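You operate a simulated robot arm through the tools that you are given. There is no shell and no other tool. Be economical: measure what you need, move in short steps, check, and stop when the job is done.

The job below is to be done with a simulated robot arm. You get a single attempt, and the scene is never put back.

TASK
Tip the lot T235 pouch off the tilting shelf into the GOOD pocket.
Fine: lay it on the shelf and slide that pocket under the lip before tipping; the shelf ends level; the other pouches stay.

It is judged by the outcome, as a careful person would: the job done as asked, and still so three seconds after it is handed in. It fails if anything else is knocked over, pushed out of place, dropped, spilled or broken.

THE ROBOT
A 7-joint arm with a two-finger parallel gripper, fixed in place. Base frame: the origin is at the foot of the arm, x ahead of it, y to its left, z up; the work surface is at about z = 800. Units: mm, rad, N and s.
With the tool pointing down near the work surface it reaches from about 240 to 680 mm from the base axis. Its first joint turns from -1.152 to 1.152 rad. Payload 2.4 kg.
The tool frame sits at the grasp point between the pads (the TCP): z along the fingers, y along the line on which they close. The tips reach 30 mm beyond it. The gripper opens to 94 mm. The fingers are 28 mm wide and 10 mm thick; the gripper's body (50 by 96 mm) begins 55 mm behind the TCP.
Orientation is that of the tool frame in the base frame, as a unit quaternion [x, y, z, w]. With the fingers straight down and closing along the base's y, the tool's x points along the base's -x, its y along +y and its z along -z.

THE INTERFACE
- The arm moves only by the tool play_rows. Its argument "series" is text: rows parted by semicolons, each of 7 numbers parted by spaces: the shift along the base's x, y, z in mm, then the turn, a rotation vector about the base's x, y, z in rad, then the finger opening in mm, from 0 to 94. In form: tx ty tz wx wy wz grip; .... A call has 1 to 12 rows; each row shifts and turns the commanded pose from where the row before left it. Rows are played at 5 a second. More than 50 mm and 0.15 rad between two rows, or a gripper value outside its range, and nothing of the call is played. A pose out of reach is approached as far as the arm can. The call stops where the force on the tool passes 60 N (or 10 N more than at its start, if that is more) or the arm is blocked; 0.2 s more then pass. Each finger travels about 153 mm/s and halts on what it meets, pressing with about 39 N; the grip force reading is that of the motor and also rises with nothing between the fingers. The clock runs only during rows and for 0.2 s after the last one: add rows that do not move to give the fingers time. The reply holds the time, the measured pose of the TCP, the force on the tool along the base axes, the opening and the grip force, in the units named above and with some noise, with the torque about the TCP (base axes, N m) and any sound that the robot's microphone picked up.
- Cameras (640 x 400 px; columns grow to the right, rows downward): "scene" is fixed at [16.3, 456.7, 1450.4]; the picture's right is [-0.92, -0.39, 0.00], its down [-0.20, 0.47, -0.86] and it looks along [0.33, -0.79, -0.51] (base axes); focal length 373 px, centre (320, 200). "wrist" rides on the gripper at [76, 14, -103] in the tool frame; the picture's right is [-0.18, 0.98, 0.00], its down [-0.75, -0.14, -0.64] and it looks along [-0.63, -0.12, 0.77] (tool axes); focal length 243 px, centre (320, 200). There is no depth. A picture from a camera that has moved, and an enlarged one, comes with that camera's place and axes in the base frame and with its lens.
- get_image(camera): a new picture of that camera. The clock stands still meanwhile.
- zoom(camera, box): a new picture of the part [left, top, right, bottom] of that camera's present view, enlarged. The clock stands still meanwhile.
- hand_in(): hands the job in; it is judged then, once.

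Go step by step. Nothing tells you positions but the pictures and the camera data: compare them with the known pose of the tool, close in by small moves and look again before you grip or let go. The budget is 120 turns and 76 pictures, counting those below and the enlarged ones. Unless the task says otherwise, let go and move clear before handing in, and close with one line.

The tools are called after "Request:" by a JSON object that holds its "fn" and its "kwargs". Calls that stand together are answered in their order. play_rows: Moves the arm, as the interface text tells. Its arguments: {"type":"object","properties":{"series":{"type":"string"}},"required":["series"]} The other tools are called the same way: get_image (camera) takes a picture; zoom (camera, box) takes an enlarged picture of a part of a camera's view; hand_in () hands the job in.

At the start:

```text
t: 0.0
ee_pos: [392.8, -22.9, 1189.8]
ee_rot: [0.0, 1.0, -0.001, 0.0]
force: [0.3, 0.7, 0.3]
moment: [0.0, -0.01, -0.01]
width: 94.1
grip_force: 0.0
```

scene: 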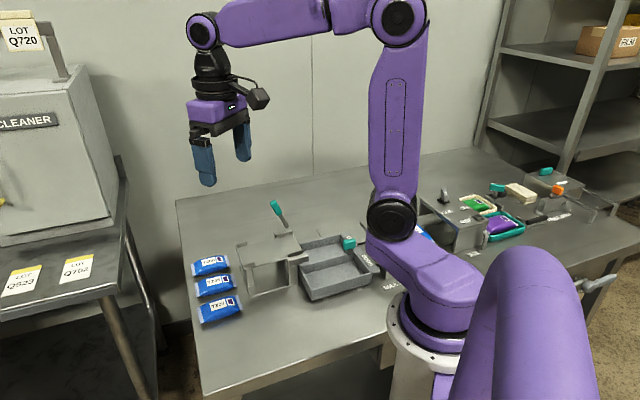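
wrist: 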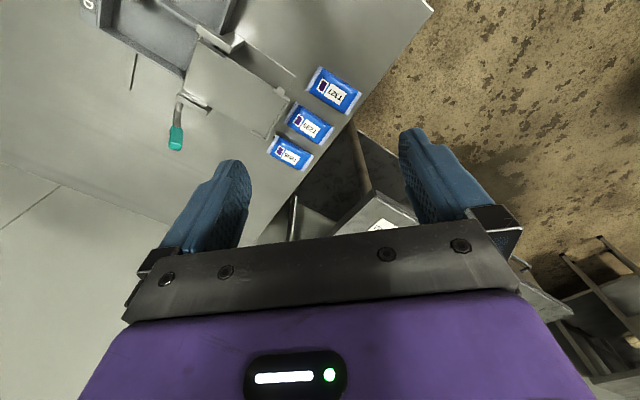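

I see three blue pouches, a tilting shelf with a teal lever, and a pocketed tray with a teal knob. I'll zoom in on them to read the labels.

Request:
{"fn": "zoom", "kwargs": {"camera": "scene", "box": [180, 190, 400, 330]}}

Request:
{"fn": "zoom", "kwargs": {"camera": "wrist", "box": [80, 0, 400, 200]}}

Request:
{"fn": "zoom", "kwargs": {"camera": "scene", "box": [180, 240, 260, 330]}}

```text
2.86 times, centred on (290, 260) of scene
camera zoom: at [16.3, 456.7, 1450.4], right [-0.92, -0.39, 0.0], down [-0.2, 0.47, -0.86], along [0.33, -0.79, -0.51], focal length 1065 px, centre (406, 29)
```

zoom: 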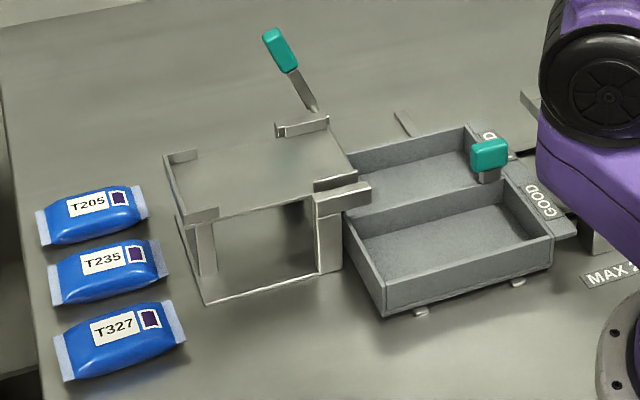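

```text
2.00 times, centred on (240, 100) of wrist
camera zoom: at [316.6, -9.7, 1291.6], right [0.18, 0.98, 0.0], down [0.75, -0.14, 0.64], along [0.63, -0.12, -0.77], focal length 485 px, centre (480, 400)
```

zoom: 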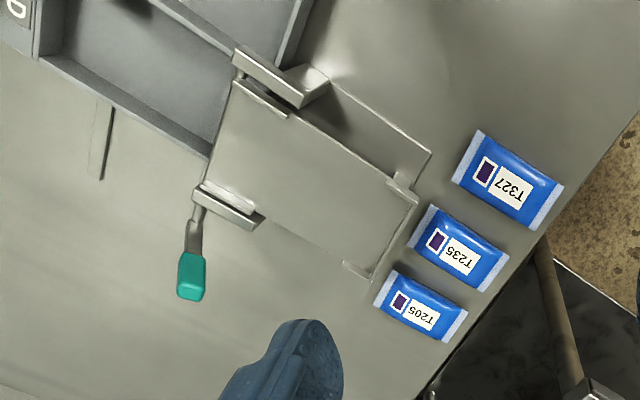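

```text
4.44 times, centred on (220, 285) of scene
camera zoom: at [16.3, 456.7, 1450.4], right [-0.92, -0.39, 0.0], down [-0.2, 0.47, -0.86], along [0.33, -0.79, -0.51], focal length 1657 px, centre (764, -178)
```

zoom: 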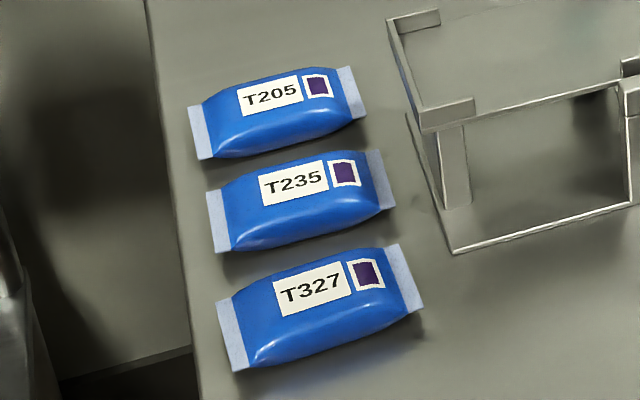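

T235 is the middle pouch, at about (505, -65), with its long axis at 45°. The shelf is near (408, -166, 878), the lever handle near (450, -277, 921) and the tray knob near (242, -282). I'll swing the wrist camera round for a better look at the shelf and tray.

Request:
{"fn": "play_rows", "kwargs": {"series": "-14 -5 0 0 0 -0.15 94;-14 -5 0 0 0 -0.15 94;-14 -5 0 0 0 -0.15 94;-14 -5 0 0 0 -0.15 94;-14 -5 0 0 0 -0.15 94;-14 -5 0 0 0 -0.15 94;-14 -5 0 0 0 -0.15 94;0 0 0 0 0 0 94"}}

Request:
{"fn": "get_image", "kwargs": {"camera": "wrist"}}

Request:
{"fn": "get_image", "kwargs": {"camera": "scene"}}

```text
t: 1.8
ee_pos: [293.7, -59.1, 1190.3]
ee_rot: [0.502, 0.865, -0.001, 0.0]
force: [-0.5, -0.4, 0.7]
moment: [0.0, 0.04, -0.02]
width: 94.2
grip_force: 0.1
```

```text
70 pictures are left
camera wrist: at [268.4, 13.6, 1292.3], right [0.94, 0.33, 0.0], down [0.25, -0.72, 0.64], along [0.21, -0.61, -0.77], focal length 243 px, centre (320, 200)
```

wrist: 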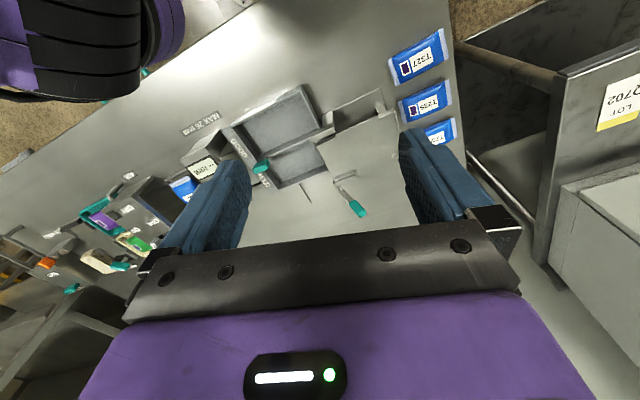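

```text
69 pictures are left
```

scene: 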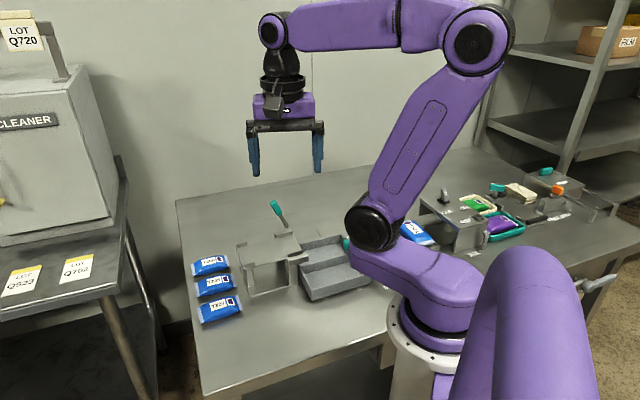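

The whole workspace is in view now, including "MAX 26 mm" text on the table and a marked part beside the tray. I'll zoom in on those.

Request:
{"fn": "zoom", "kwargs": {"camera": "wrist", "box": [170, 70, 410, 220]}}

Request:
{"fn": "zoom", "kwargs": {"camera": "wrist", "box": [165, 90, 285, 190]}}

Request:
{"fn": "zoom", "kwargs": {"camera": "scene", "box": [230, 190, 390, 310]}}

```text
2.67 times, centred on (290, 145) of wrist
camera zoom: at [268.4, 13.6, 1292.3], right [0.94, 0.33, 0.0], down [0.25, -0.72, 0.64], along [0.21, -0.61, -0.77], focal length 647 px, centre (400, 347)
```

zoom: 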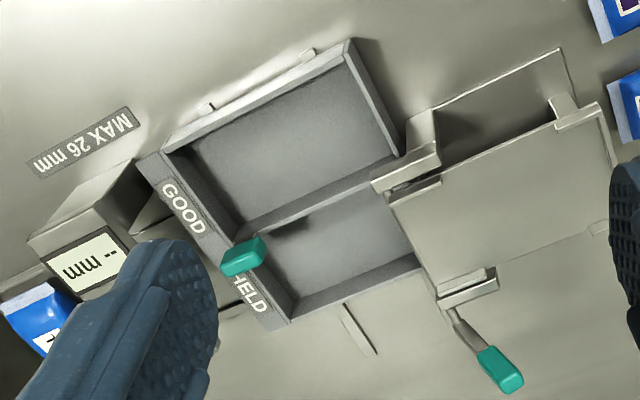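

```text
4.00 times, centred on (225, 140) of wrist
camera zoom: at [268.4, 13.6, 1292.3], right [0.94, 0.33, 0.0], down [0.25, -0.72, 0.64], along [0.21, -0.61, -0.77], focal length 970 px, centre (700, 440)
```

zoom: 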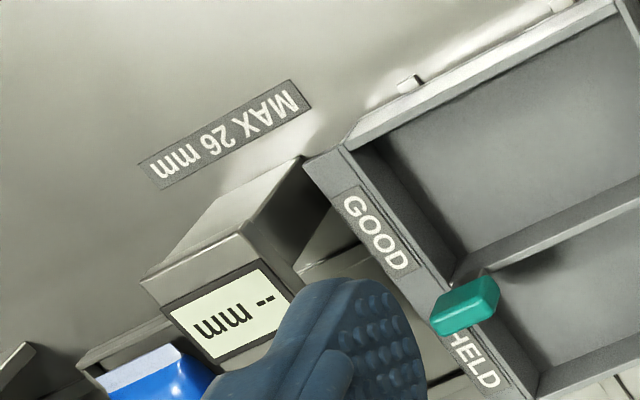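

```text
3.33 times, centred on (310, 250) of scene
camera zoom: at [16.3, 456.7, 1450.4], right [-0.92, -0.39, 0.0], down [-0.2, 0.47, -0.86], along [0.33, -0.79, -0.51], focal length 1242 px, centre (353, 33)
```

zoom: 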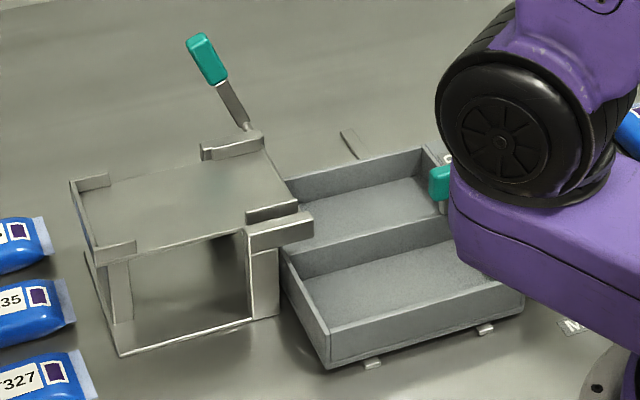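

The tray slides along the diagonal, and the HELD pocket is in line with the shelf now. The GOOD pocket has to move by one pitch toward (+x, -y), so I'll go above the teal knob at about (241, -280, 861), with the fingers closing along the slide direction.

Request:
{"fn": "play_rows", "kwargs": {"series": "-4 -16 -8 0 0 0.15 94;-4 -16 -8 0 0 0.15 94;-4 -16 -8 0 0 0.15 94;-4 -16 -8 0 0 0.15 94;-4 -16 -8 0 0 0.15 94;-4 -16 -8 0 0 0.15 94;-4 -16 -8 0 0 0.15 94;-4 -16 -8 0 0 0.15 94;-4 -16 -8 0 0 0.15 94;-4 -16 -8 0 0 0.15 94;-4 -16 -8 0 0 0.15 94;-4 -16 -8 0 0 0.15 94"}}

Request:
{"fn": "play_rows", "kwargs": {"series": "-4 -29 -30 0 0 0.038 94;0 0 -30 0 0 0 94;0 0 0 0 0 0 94"}}

Request:
{"fn": "get_image", "kwargs": {"camera": "wrist"}}

Request:
{"fn": "get_image", "kwargs": {"camera": "scene"}}

```text
t: 4.4
ee_pos: [246.9, -250.9, 1093.7]
ee_rot: [-0.367, 0.93, 0.0, 0.0]
force: [0.8, -1.3, -0.9]
moment: [0.05, -0.03, 0.03]
width: 94.0
grip_force: 0.1
```

```text
t: 5.2
ee_pos: [243.9, -280.3, 1033.3]
ee_rot: [-0.384, 0.923, 0.0, -0.001]
force: [-0.1, -0.2, -0.2]
moment: [0.0, -0.01, 0.01]
width: 93.8
grip_force: 0.0
```

```text
65 pictures are left
camera wrist: at [180.0, -324.6, 1135.8], right [-0.57, 0.82, 0.0], down [0.63, 0.43, 0.64], along [0.53, 0.36, -0.77], focal length 243 px, centre (320, 200)
```

wrist: 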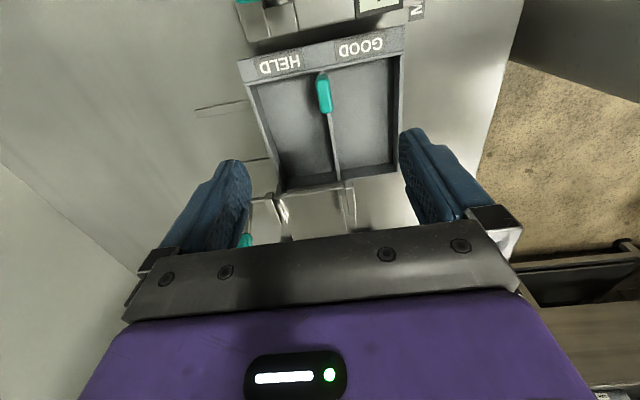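

```text
64 pictures are left
```

scene: 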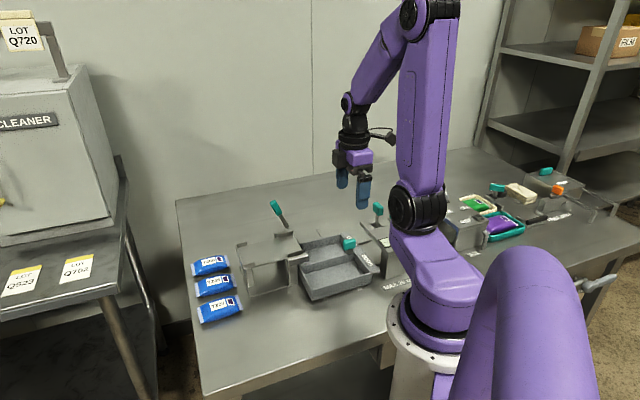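

The knob is right below the tool, at about (244, -278). I'll descend to it with the fingers around it.

Request:
{"fn": "play_rows", "kwargs": {"series": "0 2 -40 0 0 0 60;0 0 -40 0 0 0 60;0 0 -40 0 0 0 60;0 0 -25 0 0 0 60;0 0 0 0 0 0 60"}}

Request:
{"fn": "get_image", "kwargs": {"camera": "wrist"}}

Request:
{"fn": "zoom", "kwargs": {"camera": "scene", "box": [230, 170, 430, 310]}}

```text
t: 6.4
ee_pos: [241.1, -276.6, 887.4]
ee_rot: [-0.384, 0.923, 0.0, 0.0]
force: [-0.8, 0.0, 0.0]
moment: [0.02, -0.01, 0.01]
width: 60.0
grip_force: 0.1
```

```text
63 pictures are left
camera wrist: at [178.3, -320.6, 990.6], right [-0.57, 0.82, 0.0], down [0.63, 0.43, 0.64], along [0.53, 0.36, -0.77], focal length 243 px, centre (320, 200)
```

wrist: 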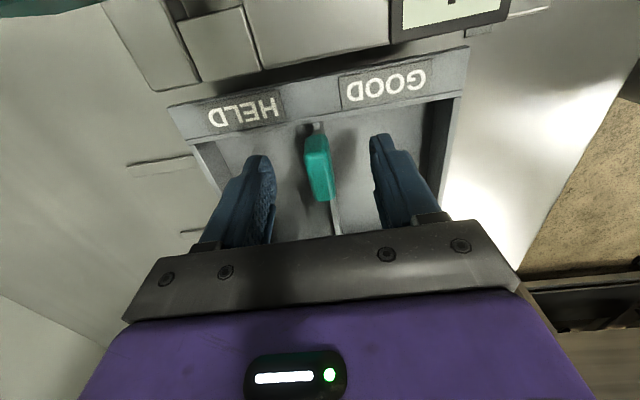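

```text
2.86 times, centred on (330, 240) of scene
camera zoom: at [16.3, 456.7, 1450.4], right [-0.92, -0.39, 0.0], down [-0.2, 0.47, -0.86], along [0.33, -0.79, -0.51], focal length 1065 px, centre (291, 86)
```

zoom: 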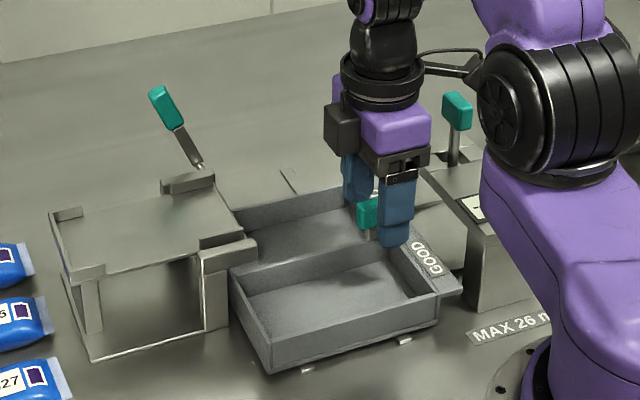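

The gripper lines up with the knob. Sliding in this orientation would carry the wrist camera over the gauge's handle, though, so I'll raise the tool and turn it a quarter, putting the camera behind the slide direction.

Request:
{"fn": "play_rows", "kwargs": {"series": "0 0 40 0 0 0 60;0.5 0 20 0 0 -0.15 60;0.5 0 0 0 0 -0.15 60;0.5 0 0 0 0 -0.15 60;0.5 0 0 0 0 -0.15 60;0.5 0 0 0 0 -0.15 60;0.5 0 0 0 0 -0.15 60;0 0 0 0 0 -0.15 60;0 0 0 0 0 -0.15 60;0 0 0 0 0 -0.15 60;0 0 0 0 0 -0.15 60;0 0 0 0 0 -0.073 60"}}

Request:
{"fn": "get_image", "kwargs": {"camera": "wrist"}}

Request:
{"fn": "zoom", "kwargs": {"camera": "scene", "box": [230, 170, 430, 310]}}

```text
t: 9.0
ee_pos: [245.9, -278.0, 948.5]
ee_rot: [0.383, 0.924, 0.0, 0.0]
force: [0.2, 0.3, 0.0]
moment: [0.03, -0.02, -0.01]
width: 60.1
grip_force: 0.0
```

```text
61 pictures are left
camera wrist: at [201.7, -214.1, 1050.9], right [0.83, 0.56, 0.0], down [0.43, -0.63, 0.64], along [0.36, -0.53, -0.77], focal length 243 px, centre (320, 200)
```

wrist: 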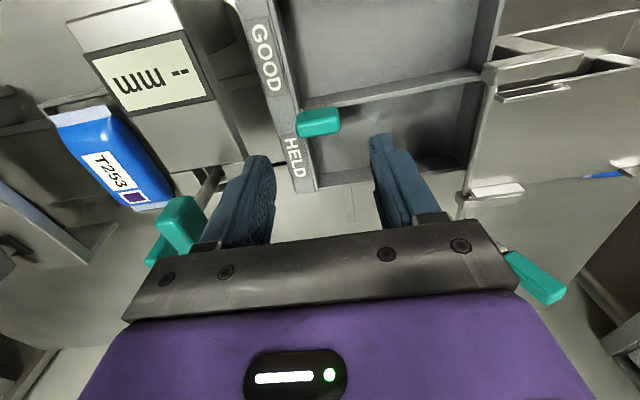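

```text
2.86 times, centred on (330, 240) of scene
camera zoom: at [16.3, 456.7, 1450.4], right [-0.92, -0.39, 0.0], down [-0.2, 0.47, -0.86], along [0.33, -0.79, -0.51], focal length 1065 px, centre (291, 86)
```

zoom: 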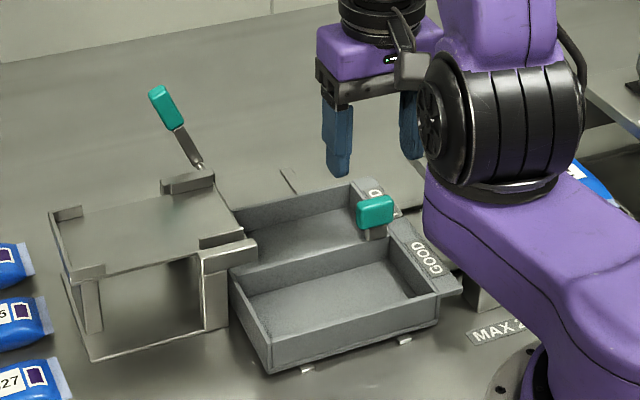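

The gauge handle is at about (190, -344, 947), which leaves about 20 mm of clearance beside the gripper. The knob is centred, so I'll descend and grip it.

Request:
{"fn": "play_rows", "kwargs": {"series": "-1 -1 -30 0 0 0 60;-1 0 -30 0 0 0 60;0 0 -18 0 0 0 60;0 0 0 0 0 0 60;0 0 0 0 0 0 20;0 0 0 0 0 0 20;0 0 0 0 0 0 20"}}

Request:
{"fn": "get_image", "kwargs": {"camera": "wrist"}}

```text
t: 10.6
ee_pos: [243.7, -277.5, 870.6]
ee_rot: [0.381, 0.924, 0.0, 0.0]
force: [5.0, 0.6, -18.6]
moment: [-0.35, -0.23, 0.04]
width: 37.8
grip_force: 45.0
```

```text
59 pictures are left
camera wrist: at [200.4, -214.8, 972.3], right [0.82, 0.57, 0.0], down [0.43, -0.63, 0.64], along [0.36, -0.53, -0.77], focal length 243 px, centre (320, 200)
```

wrist: 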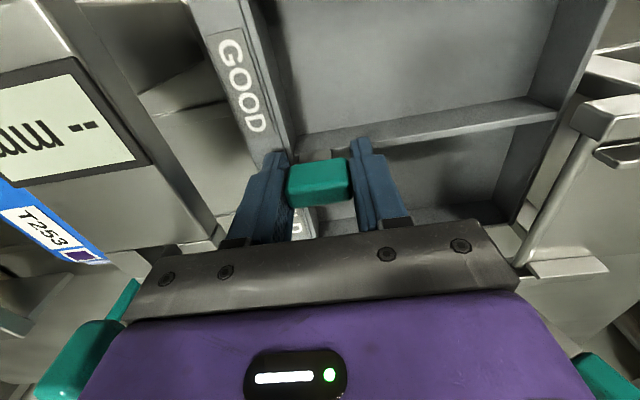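

I have hold of the knob. Next I'll slide the tray along (+x, -y) in small steps and watch the force.

Request:
{"fn": "play_rows", "kwargs": {"series": "7 -7 0 0 0 0 20;7 -7 0 0 0 0 20;7 -7 0 0 0 0 20;7 -7 0 0 0 0 20;0 0 0 0 0 0 20"}}

Request:
{"fn": "get_image", "kwargs": {"camera": "wrist"}}

Request:
{"fn": "zoom", "kwargs": {"camera": "scene", "box": [230, 170, 430, 310]}}

```text
t: 11.8
ee_pos: [271.4, -306.0, 870.2]
ee_rot: [0.382, 0.924, 0.001, -0.001]
force: [11.0, 12.8, -45.7]
moment: [-0.37, 0.45, -0.5]
width: 34.0
grip_force: 44.6
```

```text
58 pictures are left
camera wrist: at [228.3, -242.7, 972.8], right [0.82, 0.57, 0.0], down [0.44, -0.63, 0.64], along [0.36, -0.53, -0.77], focal length 243 px, centre (320, 200)
```

wrist: 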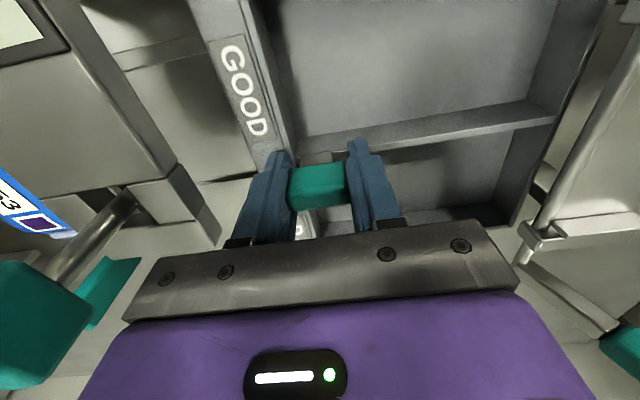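

```text
2.86 times, centred on (330, 240) of scene
camera zoom: at [17.0, 456.6, 1450.5], right [-0.92, -0.39, 0.0], down [-0.2, 0.47, -0.86], along [0.33, -0.79, -0.51], focal length 1065 px, centre (291, 86)
```

zoom: 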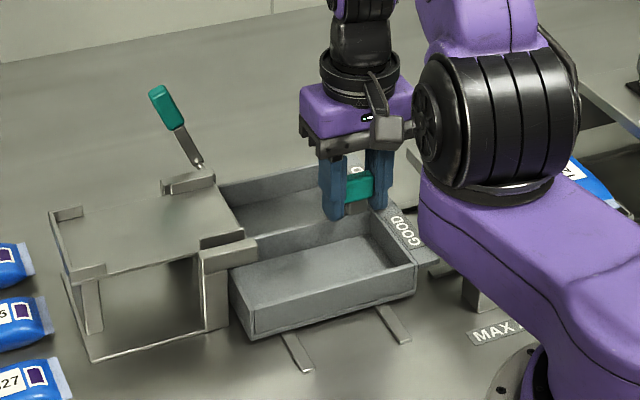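

The tray slides, but the vertical load is building up. I'll open the fingers briefly to relieve it and see which way it acts.

Request:
{"fn": "play_rows", "kwargs": {"series": "0 0 0 0 0 0 50;0 0 0 0 0 0 50"}}

Request:
{"fn": "zoom", "kwargs": {"camera": "scene", "box": [310, 200, 380, 250]}}

```text
t: 12.4
ee_pos: [271.8, -307.9, 871.6]
ee_rot: [0.383, 0.924, -0.001, 0.0]
force: [-0.9, 0.0, 0.0]
moment: [-0.02, 0.03, -0.03]
width: 50.0
grip_force: 0.1
```

```text
8.00 times, centred on (345, 225) of scene
camera zoom: at [16.3, 456.7, 1450.4], right [-0.92, -0.39, 0.0], down [-0.2, 0.47, -0.86], along [0.33, -0.79, -0.51], focal length 2982 px, centre (120, 0)
```

zoom: 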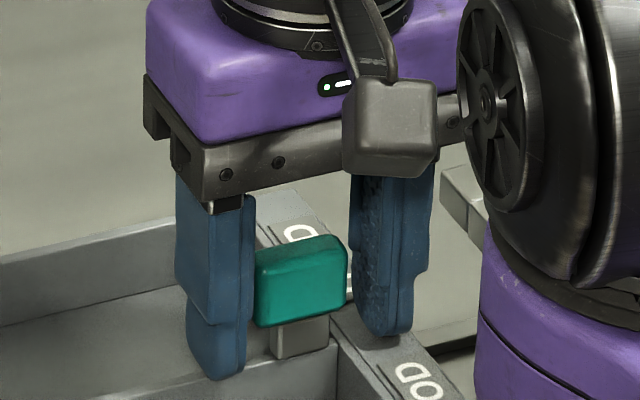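

The load was from gripping the knob off-centre and slightly high. I'll re-centre, go 4 mm lower and continue the slide.

Request:
{"fn": "play_rows", "kwargs": {"series": "2.5 2.5 -4 0 0 0 50;0 0 0 0 0 0 28;0 0 0 0 0 0 28;0 0 0 0 0 0 28"}}

Request:
{"fn": "play_rows", "kwargs": {"series": "7 -7 0 0 0 0 28;7 -7 0 0 0 0 28;7 -7 0 0 0 0 28;0 0 0 0 0 0 28"}}

Request:
{"fn": "get_image", "kwargs": {"camera": "wrist"}}

Request:
{"fn": "zoom", "kwargs": {"camera": "scene", "box": [230, 170, 430, 310]}}

```text
t: 12.9
ee_pos: [274.5, -308.7, 870.0]
ee_rot: [0.384, 0.923, -0.003, 0.005]
force: [-8.1, -8.0, 10.4]
moment: [0.14, 0.2, 0.02]
width: 34.4
grip_force: 5.7
stopped in row 2: the force on the tool passed its limit at 65 N (the readings are from after the stop); the commanded pose is now the measured one
```

```text
t: 13.9
ee_pos: [297.0, -328.1, 870.7]
ee_rot: [0.382, 0.924, -0.003, 0.005]
force: [-14.9, -13.7, 27.1]
moment: [0.21, 0.7, -0.12]
width: 36.4
grip_force: 7.5
```

```text
55 pictures are left
camera wrist: at [252.2, -264.2, 971.4], right [0.83, 0.56, 0.0], down [0.43, -0.63, 0.65], along [0.37, -0.54, -0.76], focal length 243 px, centre (320, 200)
```

wrist: 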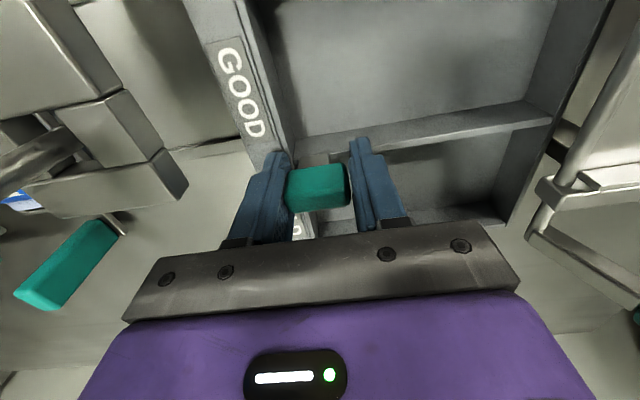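

```text
2.86 times, centred on (330, 240) of scene
camera zoom: at [15.7, 456.7, 1450.4], right [-0.92, -0.39, 0.0], down [-0.2, 0.47, -0.86], along [0.33, -0.79, -0.51], focal length 1065 px, centre (291, 86)
```

zoom: 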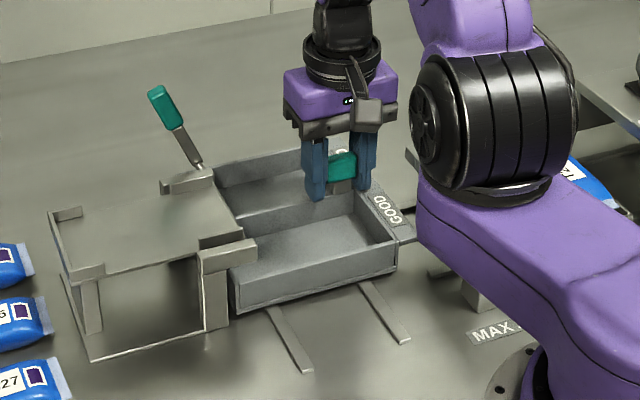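

About 67 mm of slide is done and roughly 20 mm remains. I'll undo the sideways offset, re-grip and continue.

Request:
{"fn": "play_rows", "kwargs": {"series": "0 0 0 0 0 0 50;-2 -2 2 0 0 0 50;0 0 0 0 0 0 50;0 0 0 0 0 0 33;0 0 0 0 0 0 33"}}

Request:
{"fn": "play_rows", "kwargs": {"series": "5 -5 0 0 0 0 33;5 -5 0 0 0 0 33;0 0 0 0 0 0 33"}}

Request:
{"fn": "zoom", "kwargs": {"camera": "scene", "box": [230, 170, 430, 310]}}

```text
t: 15.2
ee_pos: [294.8, -328.6, 870.8]
ee_rot: [0.382, 0.924, -0.002, 0.003]
force: [-0.7, 0.1, -2.2]
moment: [0.03, -0.09, -0.01]
width: 34.2
grip_force: 11.8
```

```text
t: 15.9
ee_pos: [305.8, -337.2, 872.6]
ee_rot: [0.382, 0.924, -0.001, 0.003]
force: [-0.6, 4.1, 1.6]
moment: [0.04, -0.03, 0.05]
width: 34.5
grip_force: 0.8
```

```text
2.86 times, centred on (330, 240) of scene
camera zoom: at [16.2, 456.9, 1450.4], right [-0.92, -0.39, 0.0], down [-0.2, 0.47, -0.86], along [0.33, -0.79, -0.51], focal length 1065 px, centre (291, 86)
```

zoom: 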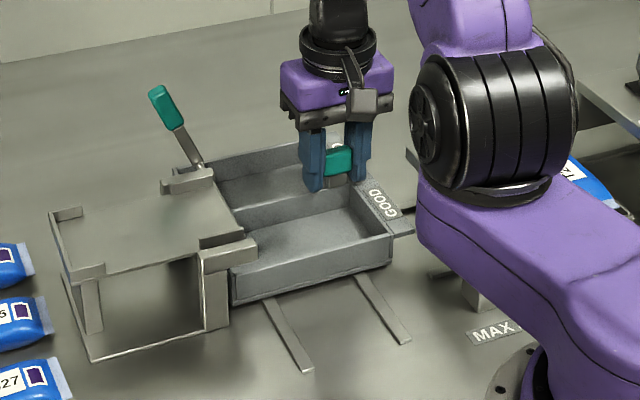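

Ten more millimetres done, and the load is low. I'll continue gently.

Request:
{"fn": "play_rows", "kwargs": {"series": "0 0 0 0 0 0 30;3 -3 -1 0 0 0 30;3 -3 0 0 0 0 30;3 -3 0 0 0 0 30;0 0 0 0 0 0 30"}}

Request:
{"fn": "zoom", "kwargs": {"camera": "scene", "box": [230, 170, 430, 310]}}

Request:
{"fn": "get_image", "kwargs": {"camera": "wrist"}}

```text
t: 16.8
ee_pos: [305.6, -339.1, 871.2]
ee_rot: [0.382, 0.924, 0.004, -0.009]
force: [-9.7, 9.6, 25.8]
moment: [-0.5, -0.05, 0.27]
width: 34.3
grip_force: 3.9
stopped in row 4: the force on the tool passed its limit at 64 N (the readings are from after the stop); the commanded pose is now the measured one
```

```text
2.86 times, centred on (330, 240) of scene
camera zoom: at [15.8, 457.3, 1450.2], right [-0.92, -0.39, 0.0], down [-0.2, 0.47, -0.86], along [0.33, -0.79, -0.51], focal length 1065 px, centre (291, 86)
```

zoom: 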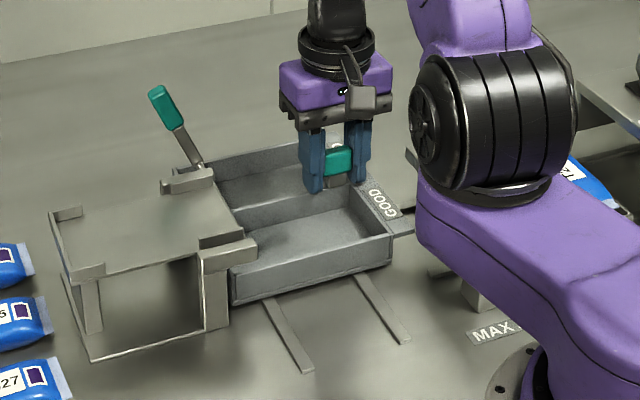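

```text
51 pictures are left
camera wrist: at [261.8, -276.8, 974.0], right [0.82, 0.57, 0.0], down [0.44, -0.64, 0.63], along [0.35, -0.52, -0.78], focal length 243 px, centre (320, 200)
```

wrist: 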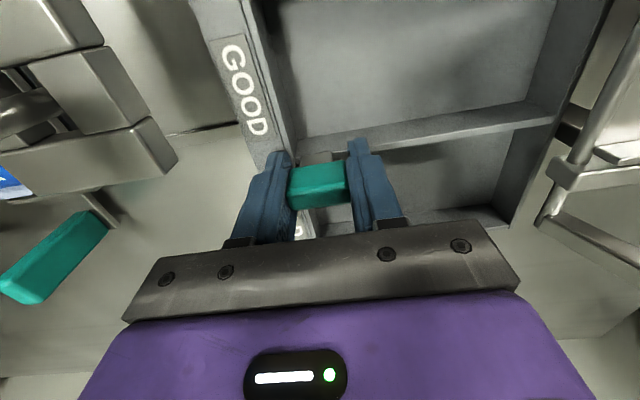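

The force points back along the slide, so the tray has reached its end stop. I'll let go, rise, and check how the GOOD pocket lines up with the shelf lip.

Request:
{"fn": "play_rows", "kwargs": {"series": "0 0 0 0 0 0 56;0 0 0 0 0 0 56;0 0 40 0 0 0 56;0 0 40 0 0 0 70;-5 10 40 0 0 0 70;-10 20 40 0 0 0 70;-10 20 40 0 0 0 70;0 0 0 0 0 0 70"}}

Request:
{"fn": "zoom", "kwargs": {"camera": "wrist", "box": [160, 0, 480, 200]}}

Request:
{"fn": "zoom", "kwargs": {"camera": "scene", "box": [230, 170, 430, 310]}}

```text
t: 18.6
ee_pos: [281.9, -287.3, 1069.7]
ee_rot: [0.382, 0.924, 0.005, -0.007]
force: [-0.2, -0.4, -0.6]
moment: [0.01, -0.02, -0.01]
width: 69.8
grip_force: 0.0
```

```text
2.00 times, centred on (320, 100) of wrist
camera zoom: at [238.4, -226.1, 1173.1], right [0.82, 0.57, 0.0], down [0.44, -0.64, 0.63], along [0.36, -0.52, -0.78], focal length 485 px, centre (320, 400)
```

zoom: 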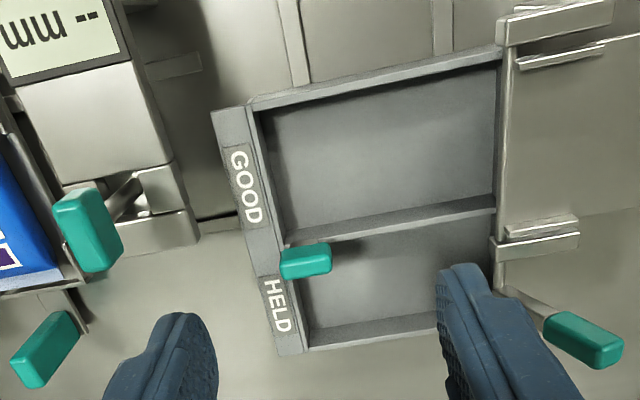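

```text
2.86 times, centred on (330, 240) of scene
camera zoom: at [16.3, 456.7, 1450.4], right [-0.92, -0.39, 0.0], down [-0.2, 0.47, -0.86], along [0.33, -0.79, -0.51], focal length 1065 px, centre (291, 86)
```

zoom: 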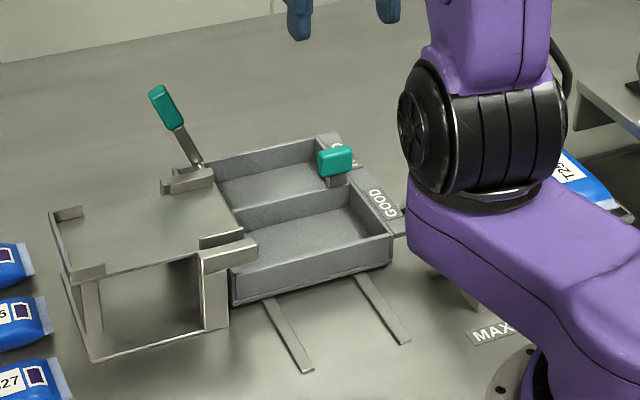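

The GOOD pocket now sits squarely under the shelf lip, between its side guides. Next I'll move above T235 with the fingers closing across its short side.

Request:
{"fn": "play_rows", "kwargs": {"series": "20 20 0 0 0 0.15 80;20 20 0 0 0 0.15 80;20 20 0 0 0 0.15 80;20 20 0 0 0 0.15 80;20 20 0 0 0 0.15 80;20 20 0 0 0 0.15 80;20 20 0 0 0 0.15 80;20 20 0 0 0 0.15 80;20 20 0 0 0 0.15 80;20 20 0 0 0 0.15 80;23 24 0 0 0 0.071 80;0 0 0 0 0 0 80"}}

Request:
{"fn": "get_image", "kwargs": {"camera": "wrist"}}

Request:
{"fn": "zoom", "kwargs": {"camera": "wrist", "box": [200, 0, 440, 150]}}

```text
t: 21.2
ee_pos: [503.4, -64.7, 1069.3]
ee_rot: [-0.385, 0.923, -0.003, -0.008]
force: [-0.2, -0.4, 0.3]
moment: [-0.04, -0.02, -0.01]
width: 80.3
grip_force: 0.1
```

```text
48 pictures are left
camera wrist: at [440.8, -108.4, 1172.5], right [-0.57, 0.82, 0.0], down [0.64, 0.44, 0.63], along [0.52, 0.36, -0.78], focal length 243 px, centre (320, 200)
```

wrist: 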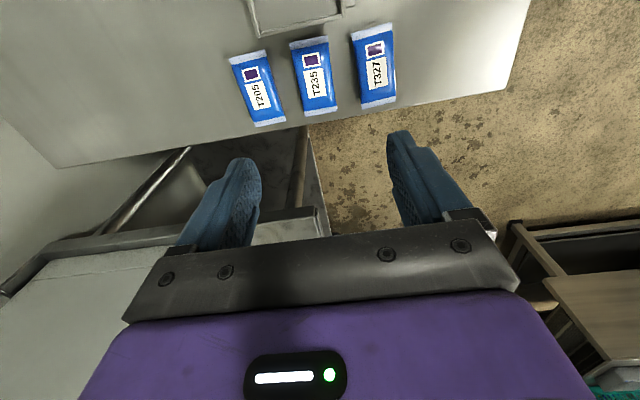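

```text
2.67 times, centred on (320, 75) of wrist
camera zoom: at [440.8, -108.4, 1172.5], right [-0.57, 0.82, 0.0], down [0.64, 0.44, 0.63], along [0.52, 0.36, -0.78], focal length 647 px, centre (320, 533)
```

zoom: 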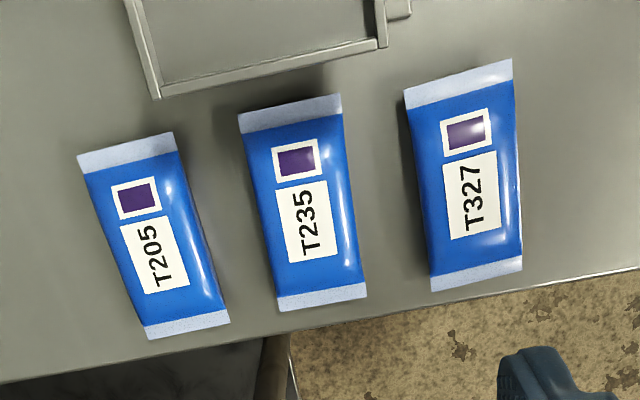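

T235 is at about (509, -66), with its axis at 45° and about 48 mm wide. I'll descend partway and check again.

Request:
{"fn": "play_rows", "kwargs": {"series": "3 -1 -40 0 0 0 62;2 0 -40 0 0 0 62;0 0 -40 0 0 0 62;0 0 -40 0 0 0 62;0 0 0 0 0 0 62"}}

Request:
{"fn": "get_image", "kwargs": {"camera": "wrist"}}

Request:
{"fn": "zoom", "kwargs": {"camera": "scene", "box": [170, 190, 330, 330]}}

```text
t: 22.4
ee_pos: [510.1, -67.3, 910.7]
ee_rot: [-0.384, 0.923, -0.002, -0.008]
force: [0.7, 0.2, -0.9]
moment: [0.03, 0.0, 0.02]
width: 62.2
grip_force: 0.1
```

```text
46 pictures are left
camera wrist: at [447.1, -110.3, 1013.3], right [-0.57, 0.82, 0.0], down [0.64, 0.44, 0.63], along [0.52, 0.36, -0.78], focal length 243 px, centre (320, 200)
```

wrist: 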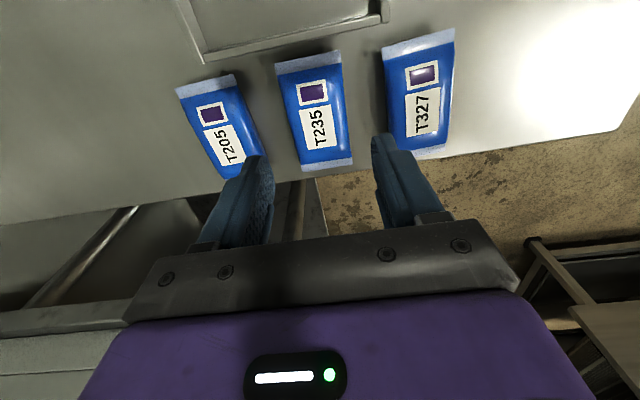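

```text
2.86 times, centred on (250, 260) of scene
camera zoom: at [16.3, 456.7, 1450.4], right [-0.92, -0.39, 0.0], down [-0.2, 0.47, -0.86], along [0.33, -0.79, -0.51], focal length 1065 px, centre (520, 29)
```

zoom: 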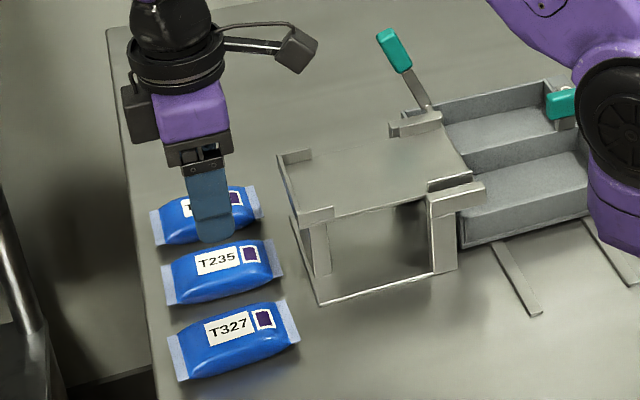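

The gripper is aligned to within about 1 mm. I'll descend until the tips are just above the table and check before closing.

Request:
{"fn": "play_rows", "kwargs": {"series": "0 0 -25 0 0 0 62;0 0 -25 0 0 0 62;0 0 -12 0 0 0 62;0 0 -10 0 0 0 62;0 0 0 0 0 0 62"}}

Request:
{"fn": "get_image", "kwargs": {"camera": "wrist"}}

Request:
{"fn": "zoom", "kwargs": {"camera": "scene", "box": [170, 190, 330, 330]}}

```text
t: 23.6
ee_pos: [510.3, -66.8, 836.5]
ee_rot: [-0.383, 0.924, -0.003, -0.008]
force: [0.6, -0.4, 0.3]
moment: [-0.01, 0.05, 0.02]
width: 61.9
grip_force: 0.1
```

```text
44 pictures are left
camera wrist: at [447.5, -110.4, 940.6], right [-0.57, 0.82, 0.0], down [0.64, 0.44, 0.63], along [0.52, 0.36, -0.78], focal length 243 px, centre (320, 200)
```

wrist: 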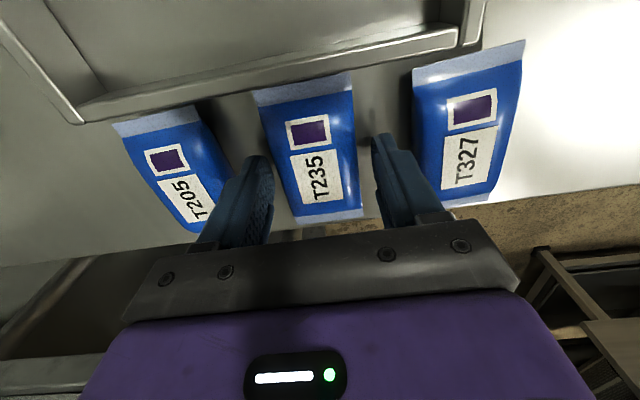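

```text
2.86 times, centred on (250, 260) of scene
camera zoom: at [16.3, 456.7, 1450.4], right [-0.92, -0.39, 0.0], down [-0.2, 0.47, -0.86], along [0.33, -0.79, -0.51], focal length 1065 px, centre (520, 29)
```

zoom: 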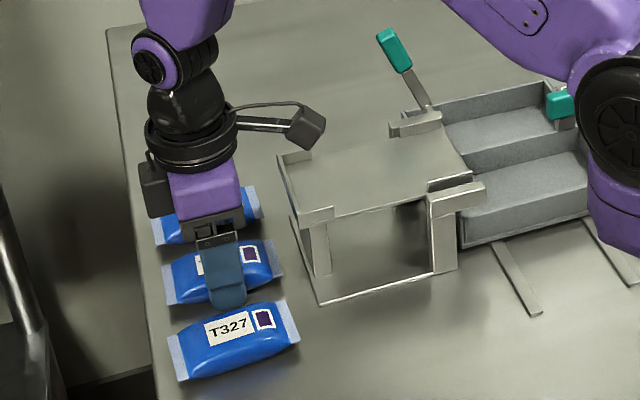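

The fingers straddle T235 with clearance on both sides. Closing now.

Request:
{"fn": "play_rows", "kwargs": {"series": "0 0 0 0 0 0 50;0 0 0 0 0 0 42;0 0 0 0 0 0 34;0 0 0 0 0 0 30;0 0 0 0 0 0 30"}}

Request:
{"fn": "get_image", "kwargs": {"camera": "wrist"}}

```text
t: 24.8
ee_pos: [510.1, -66.8, 837.9]
ee_rot: [-0.383, 0.924, -0.002, -0.007]
force: [-0.9, -0.4, 0.0]
moment: [0.02, 0.03, 0.01]
width: 49.0
grip_force: 38.9
```

```text
42 pictures are left
camera wrist: at [447.5, -110.4, 940.8], right [-0.57, 0.82, 0.0], down [0.64, 0.44, 0.63], along [0.52, 0.36, -0.78], focal length 243 px, centre (320, 200)
```

wrist: 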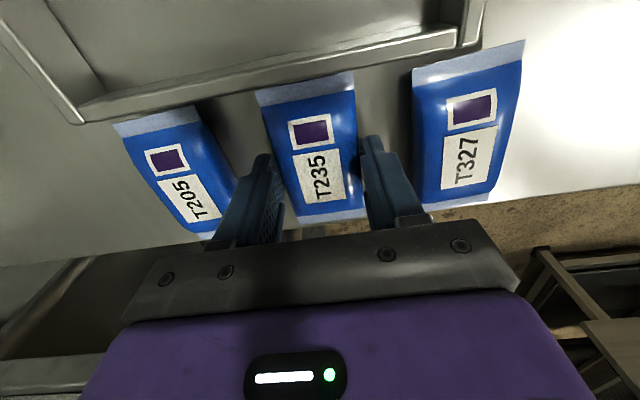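

T235 is gripped at 49 mm. I'll lift it straight up, above shelf height.

Request:
{"fn": "play_rows", "kwargs": {"series": "0 0 15 0 0 0 30;0 0 30 0 0 0 30;0 0 30 0 0 0 30;0 0 30 0 0 0 30;0 0 35 0 0 0 30;0 0 0 0 0 0 30"}}

Request:
{"fn": "get_image", "kwargs": {"camera": "scene"}}

Request:
{"fn": "get_image", "kwargs": {"camera": "wrist"}}

```text
t: 26.2
ee_pos: [508.6, -66.7, 977.0]
ee_rot: [-0.384, 0.923, -0.002, -0.008]
force: [0.4, -0.7, -1.1]
moment: [-0.02, -0.01, -0.01]
width: 48.9
grip_force: 39.0
```

```text
41 pictures are left
```

scene: 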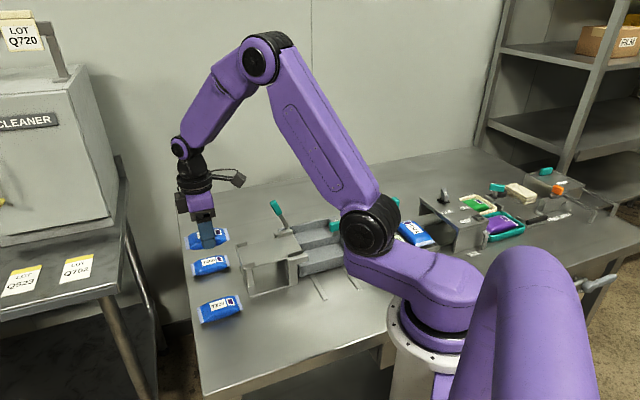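

```text
40 pictures are left
camera wrist: at [446.2, -110.3, 1081.6], right [-0.57, 0.82, 0.0], down [0.64, 0.44, 0.63], along [0.52, 0.36, -0.78], focal length 243 px, centre (320, 200)
```

wrist: 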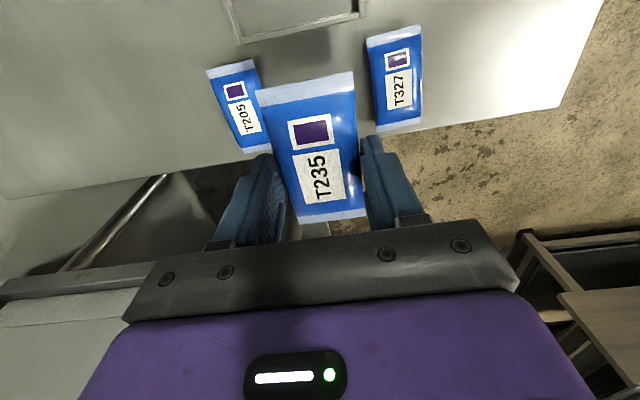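

T235 is held level and the other pouches haven't moved. I'll carry it over the centre of the shelf, at about (412, -168), staying high.

Request:
{"fn": "play_rows", "kwargs": {"series": "-16 -17 0 0 0 0 30;-16 -17 0 0 0 0 30;-16 -17 0 0 0 0 30;-16 -17 0 0 0 0 30;-16 -16 0 0 0 0 30;-16 -16 0 0 0 0 30;0 0 0 0 0 0 30"}}

Request:
{"fn": "get_image", "kwargs": {"camera": "wrist"}}

Request:
{"fn": "zoom", "kwargs": {"camera": "scene", "box": [210, 180, 370, 310]}}

```text
t: 27.8
ee_pos: [413.4, -168.1, 976.9]
ee_rot: [-0.383, 0.924, -0.002, -0.008]
force: [-0.5, -0.2, -1.4]
moment: [0.06, 0.01, 0.0]
width: 48.9
grip_force: 39.4
```

```text
39 pictures are left
camera wrist: at [350.6, -210.9, 1079.7], right [-0.57, 0.82, 0.0], down [0.64, 0.44, 0.63], along [0.52, 0.36, -0.78], focal length 243 px, centre (320, 200)
```

wrist: 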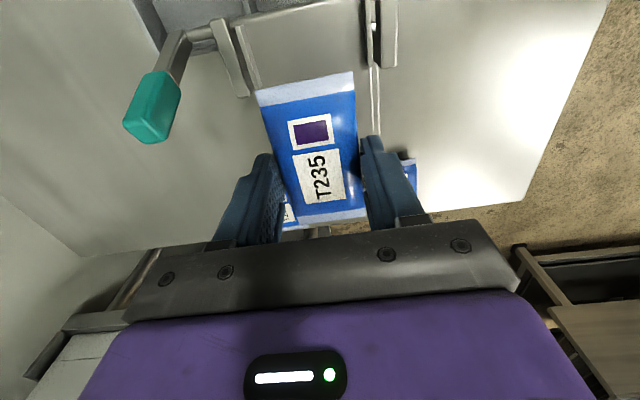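

```text
3.08 times, centred on (290, 245) of scene
camera zoom: at [16.3, 456.7, 1450.4], right [-0.92, -0.39, 0.0], down [-0.2, 0.47, -0.86], along [0.33, -0.79, -0.51], focal length 1147 px, centre (412, 62)
```

zoom: 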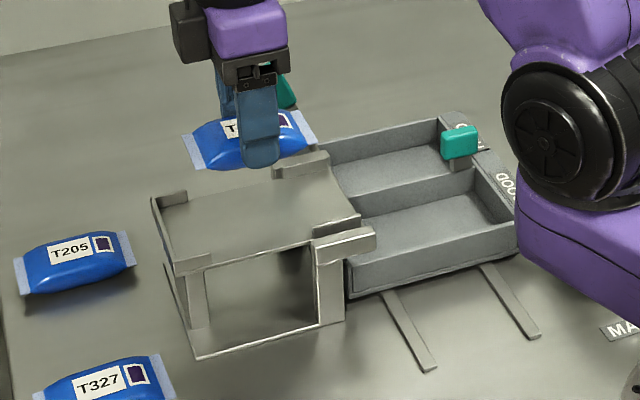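

The pouch is nearly centred over the shelf and needs about 3 mm sideways. I'll correct that and descend toward the plate.

Request:
{"fn": "play_rows", "kwargs": {"series": "2 -2 -20 0 0 0 30;0 0 -20 0 0 0 30;0 0 -8 0 0 0 30;0 0 0 0 0 0 30"}}

Request:
{"fn": "zoom", "kwargs": {"camera": "scene", "box": [230, 210, 320, 270]}}

Request:
{"fn": "get_image", "kwargs": {"camera": "wrist"}}

```text
t: 28.8
ee_pos: [414.3, -167.8, 928.9]
ee_rot: [-0.383, 0.924, -0.002, -0.008]
force: [-0.2, 0.0, -0.3]
moment: [0.03, 0.03, 0.0]
width: 48.8
grip_force: 39.4
```

```text
6.67 times, centred on (275, 240) of scene
camera zoom: at [16.3, 456.7, 1450.4], right [-0.92, -0.39, 0.0], down [-0.2, 0.47, -0.86], along [0.33, -0.79, -0.51], focal length 2485 px, centre (620, -67)
```

zoom: 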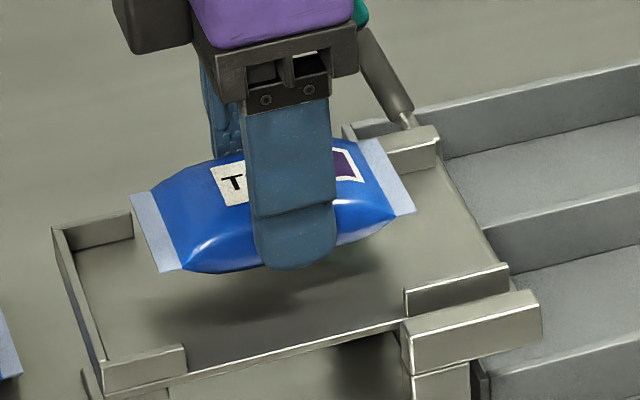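

```text
36 pictures are left
camera wrist: at [352.7, -211.4, 1033.4], right [-0.57, 0.82, 0.0], down [0.64, 0.44, 0.63], along [0.52, 0.36, -0.78], focal length 243 px, centre (320, 200)
```

wrist: 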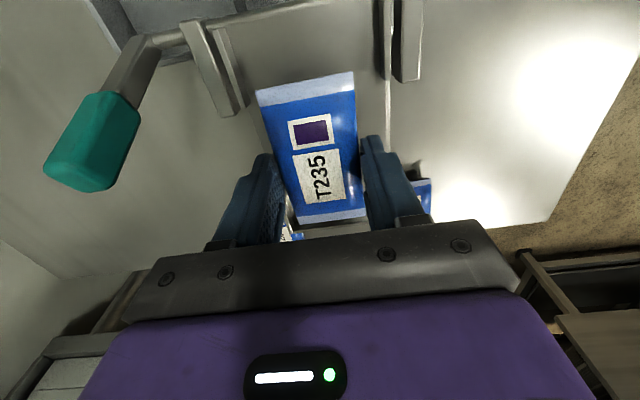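

The plate is at about z 875, so the pouch should touch with the TCP around 912. I'll descend slowly and watch the force.

Request:
{"fn": "play_rows", "kwargs": {"series": "0 0 -5 0 0 0 30;0 0 -4 0 0 0 30;0 0 -3 0 0 0 30;0 0 0 0 0 0 30"}}

Request:
{"fn": "play_rows", "kwargs": {"series": "0 0 -2 0 0 0 30;0 0 0 0 0 0 30"}}

Request:
{"fn": "zoom", "kwargs": {"camera": "scene", "box": [230, 210, 320, 270]}}

```text
t: 29.8
ee_pos: [413.4, -169.5, 918.1]
ee_rot: [-0.383, 0.924, -0.002, -0.007]
force: [0.6, 0.4, 0.4]
moment: [-0.02, -0.01, 0.03]
width: 48.9
grip_force: 38.4
```

```text
t: 30.4
ee_pos: [414.0, -169.8, 914.8]
ee_rot: [-0.384, 0.923, -0.002, -0.008]
force: [-0.5, 0.0, -0.6]
moment: [-0.03, -0.02, 0.05]
width: 49.0
grip_force: 38.9
```

```text
6.67 times, centred on (275, 240) of scene
camera zoom: at [16.3, 456.7, 1450.4], right [-0.92, -0.39, 0.0], down [-0.2, 0.47, -0.86], along [0.33, -0.79, -0.51], focal length 2485 px, centre (620, -67)
```

zoom: 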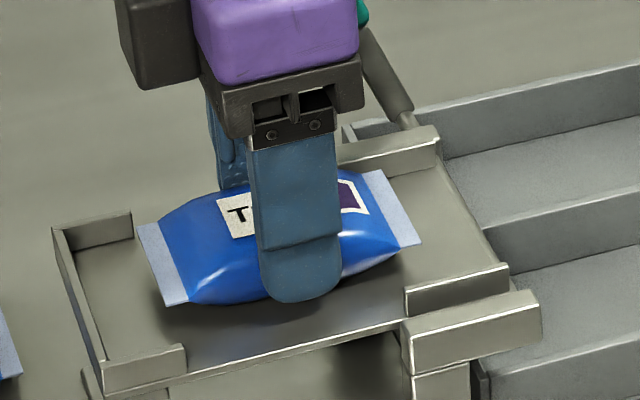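

It isn't in contact yet. I'll go down in 2 mm steps.

Request:
{"fn": "play_rows", "kwargs": {"series": "0 0 -2 0 0 0 30;0 0 0 0 0 0 30"}}

Request:
{"fn": "play_rows", "kwargs": {"series": "0 0 -2 0 0 0 30;0 0 0 0 0 0 30"}}

Request:
{"fn": "zoom", "kwargs": {"camera": "scene", "box": [230, 210, 320, 270]}}

```text
t: 31.0
ee_pos: [414.5, -169.4, 913.6]
ee_rot: [-0.384, 0.923, -0.002, -0.007]
force: [-1.2, 0.7, 3.6]
moment: [-0.02, 0.05, -0.02]
width: 48.8
grip_force: 38.7
```

```text
t: 31.6
ee_pos: [415.1, -169.1, 911.8]
ee_rot: [-0.384, 0.923, -0.004, -0.007]
force: [-4.1, 4.6, 37.2]
moment: [0.08, 0.31, 0.0]
width: 49.2
grip_force: 39.4
```

```text
6.67 times, centred on (275, 240) of scene
camera zoom: at [15.7, 457.1, 1450.3], right [-0.92, -0.39, 0.0], down [-0.2, 0.47, -0.86], along [0.33, -0.79, -0.51], focal length 2485 px, centre (620, -67)
```

zoom: 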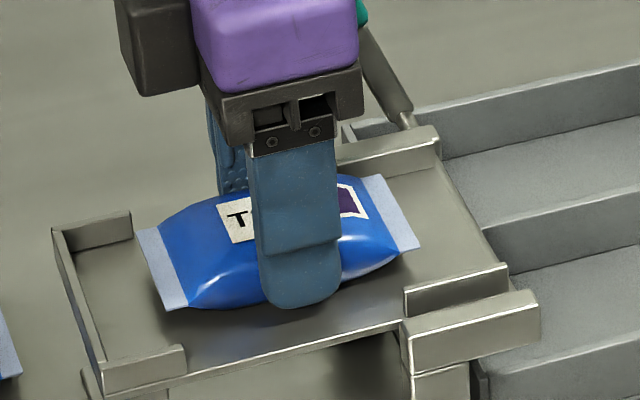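

The pouch is in contact with the plate. I'll ease off, open, and rise straight up.

Request:
{"fn": "play_rows", "kwargs": {"series": "0 0 1.5 0 0 0 30;0 0 0 0 0 0 58;0 0 0 0 0 0 58;0 0 0 0 0 0 58;0 0 15 0 0 0 58;0 0 30 0 0 0 58;0 0 40 0 0 0 58;0 0 40 0 0 0 58;0 0 0 0 0 0 58"}}

Request:
{"fn": "zoom", "kwargs": {"camera": "scene", "box": [230, 180, 350, 270]}}

Request:
{"fn": "get_image", "kwargs": {"camera": "wrist"}}

```text
t: 33.6
ee_pos: [414.8, -168.7, 1038.0]
ee_rot: [-0.383, 0.924, -0.002, -0.007]
force: [0.8, 1.2, 0.2]
moment: [-0.01, 0.0, 0.01]
width: 58.0
grip_force: 0.1
```

```text
4.44 times, centred on (290, 225) of scene
camera zoom: at [16.3, 456.7, 1450.4], right [-0.92, -0.39, 0.0], down [-0.2, 0.47, -0.86], along [0.33, -0.79, -0.51], focal length 1657 px, centre (453, 89)
```

zoom: 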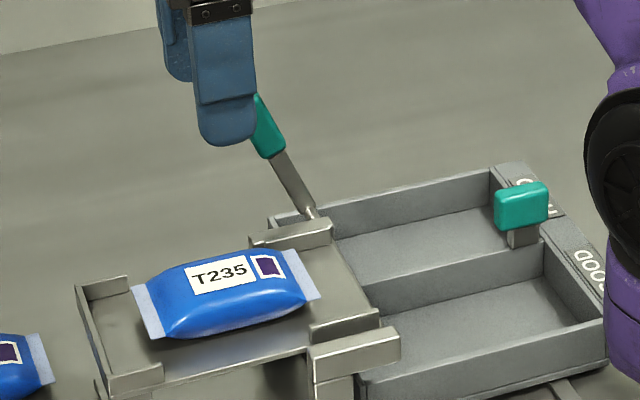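

```text
32 pictures are left
camera wrist: at [351.7, -212.2, 1141.2], right [-0.57, 0.82, 0.0], down [0.64, 0.44, 0.63], along [0.52, 0.36, -0.78], focal length 243 px, centre (320, 200)
```

wrist: 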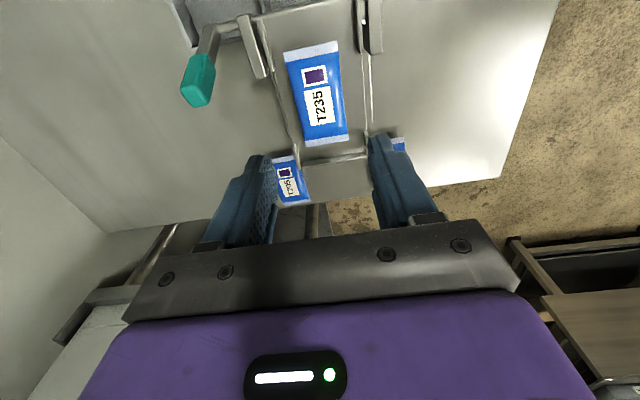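

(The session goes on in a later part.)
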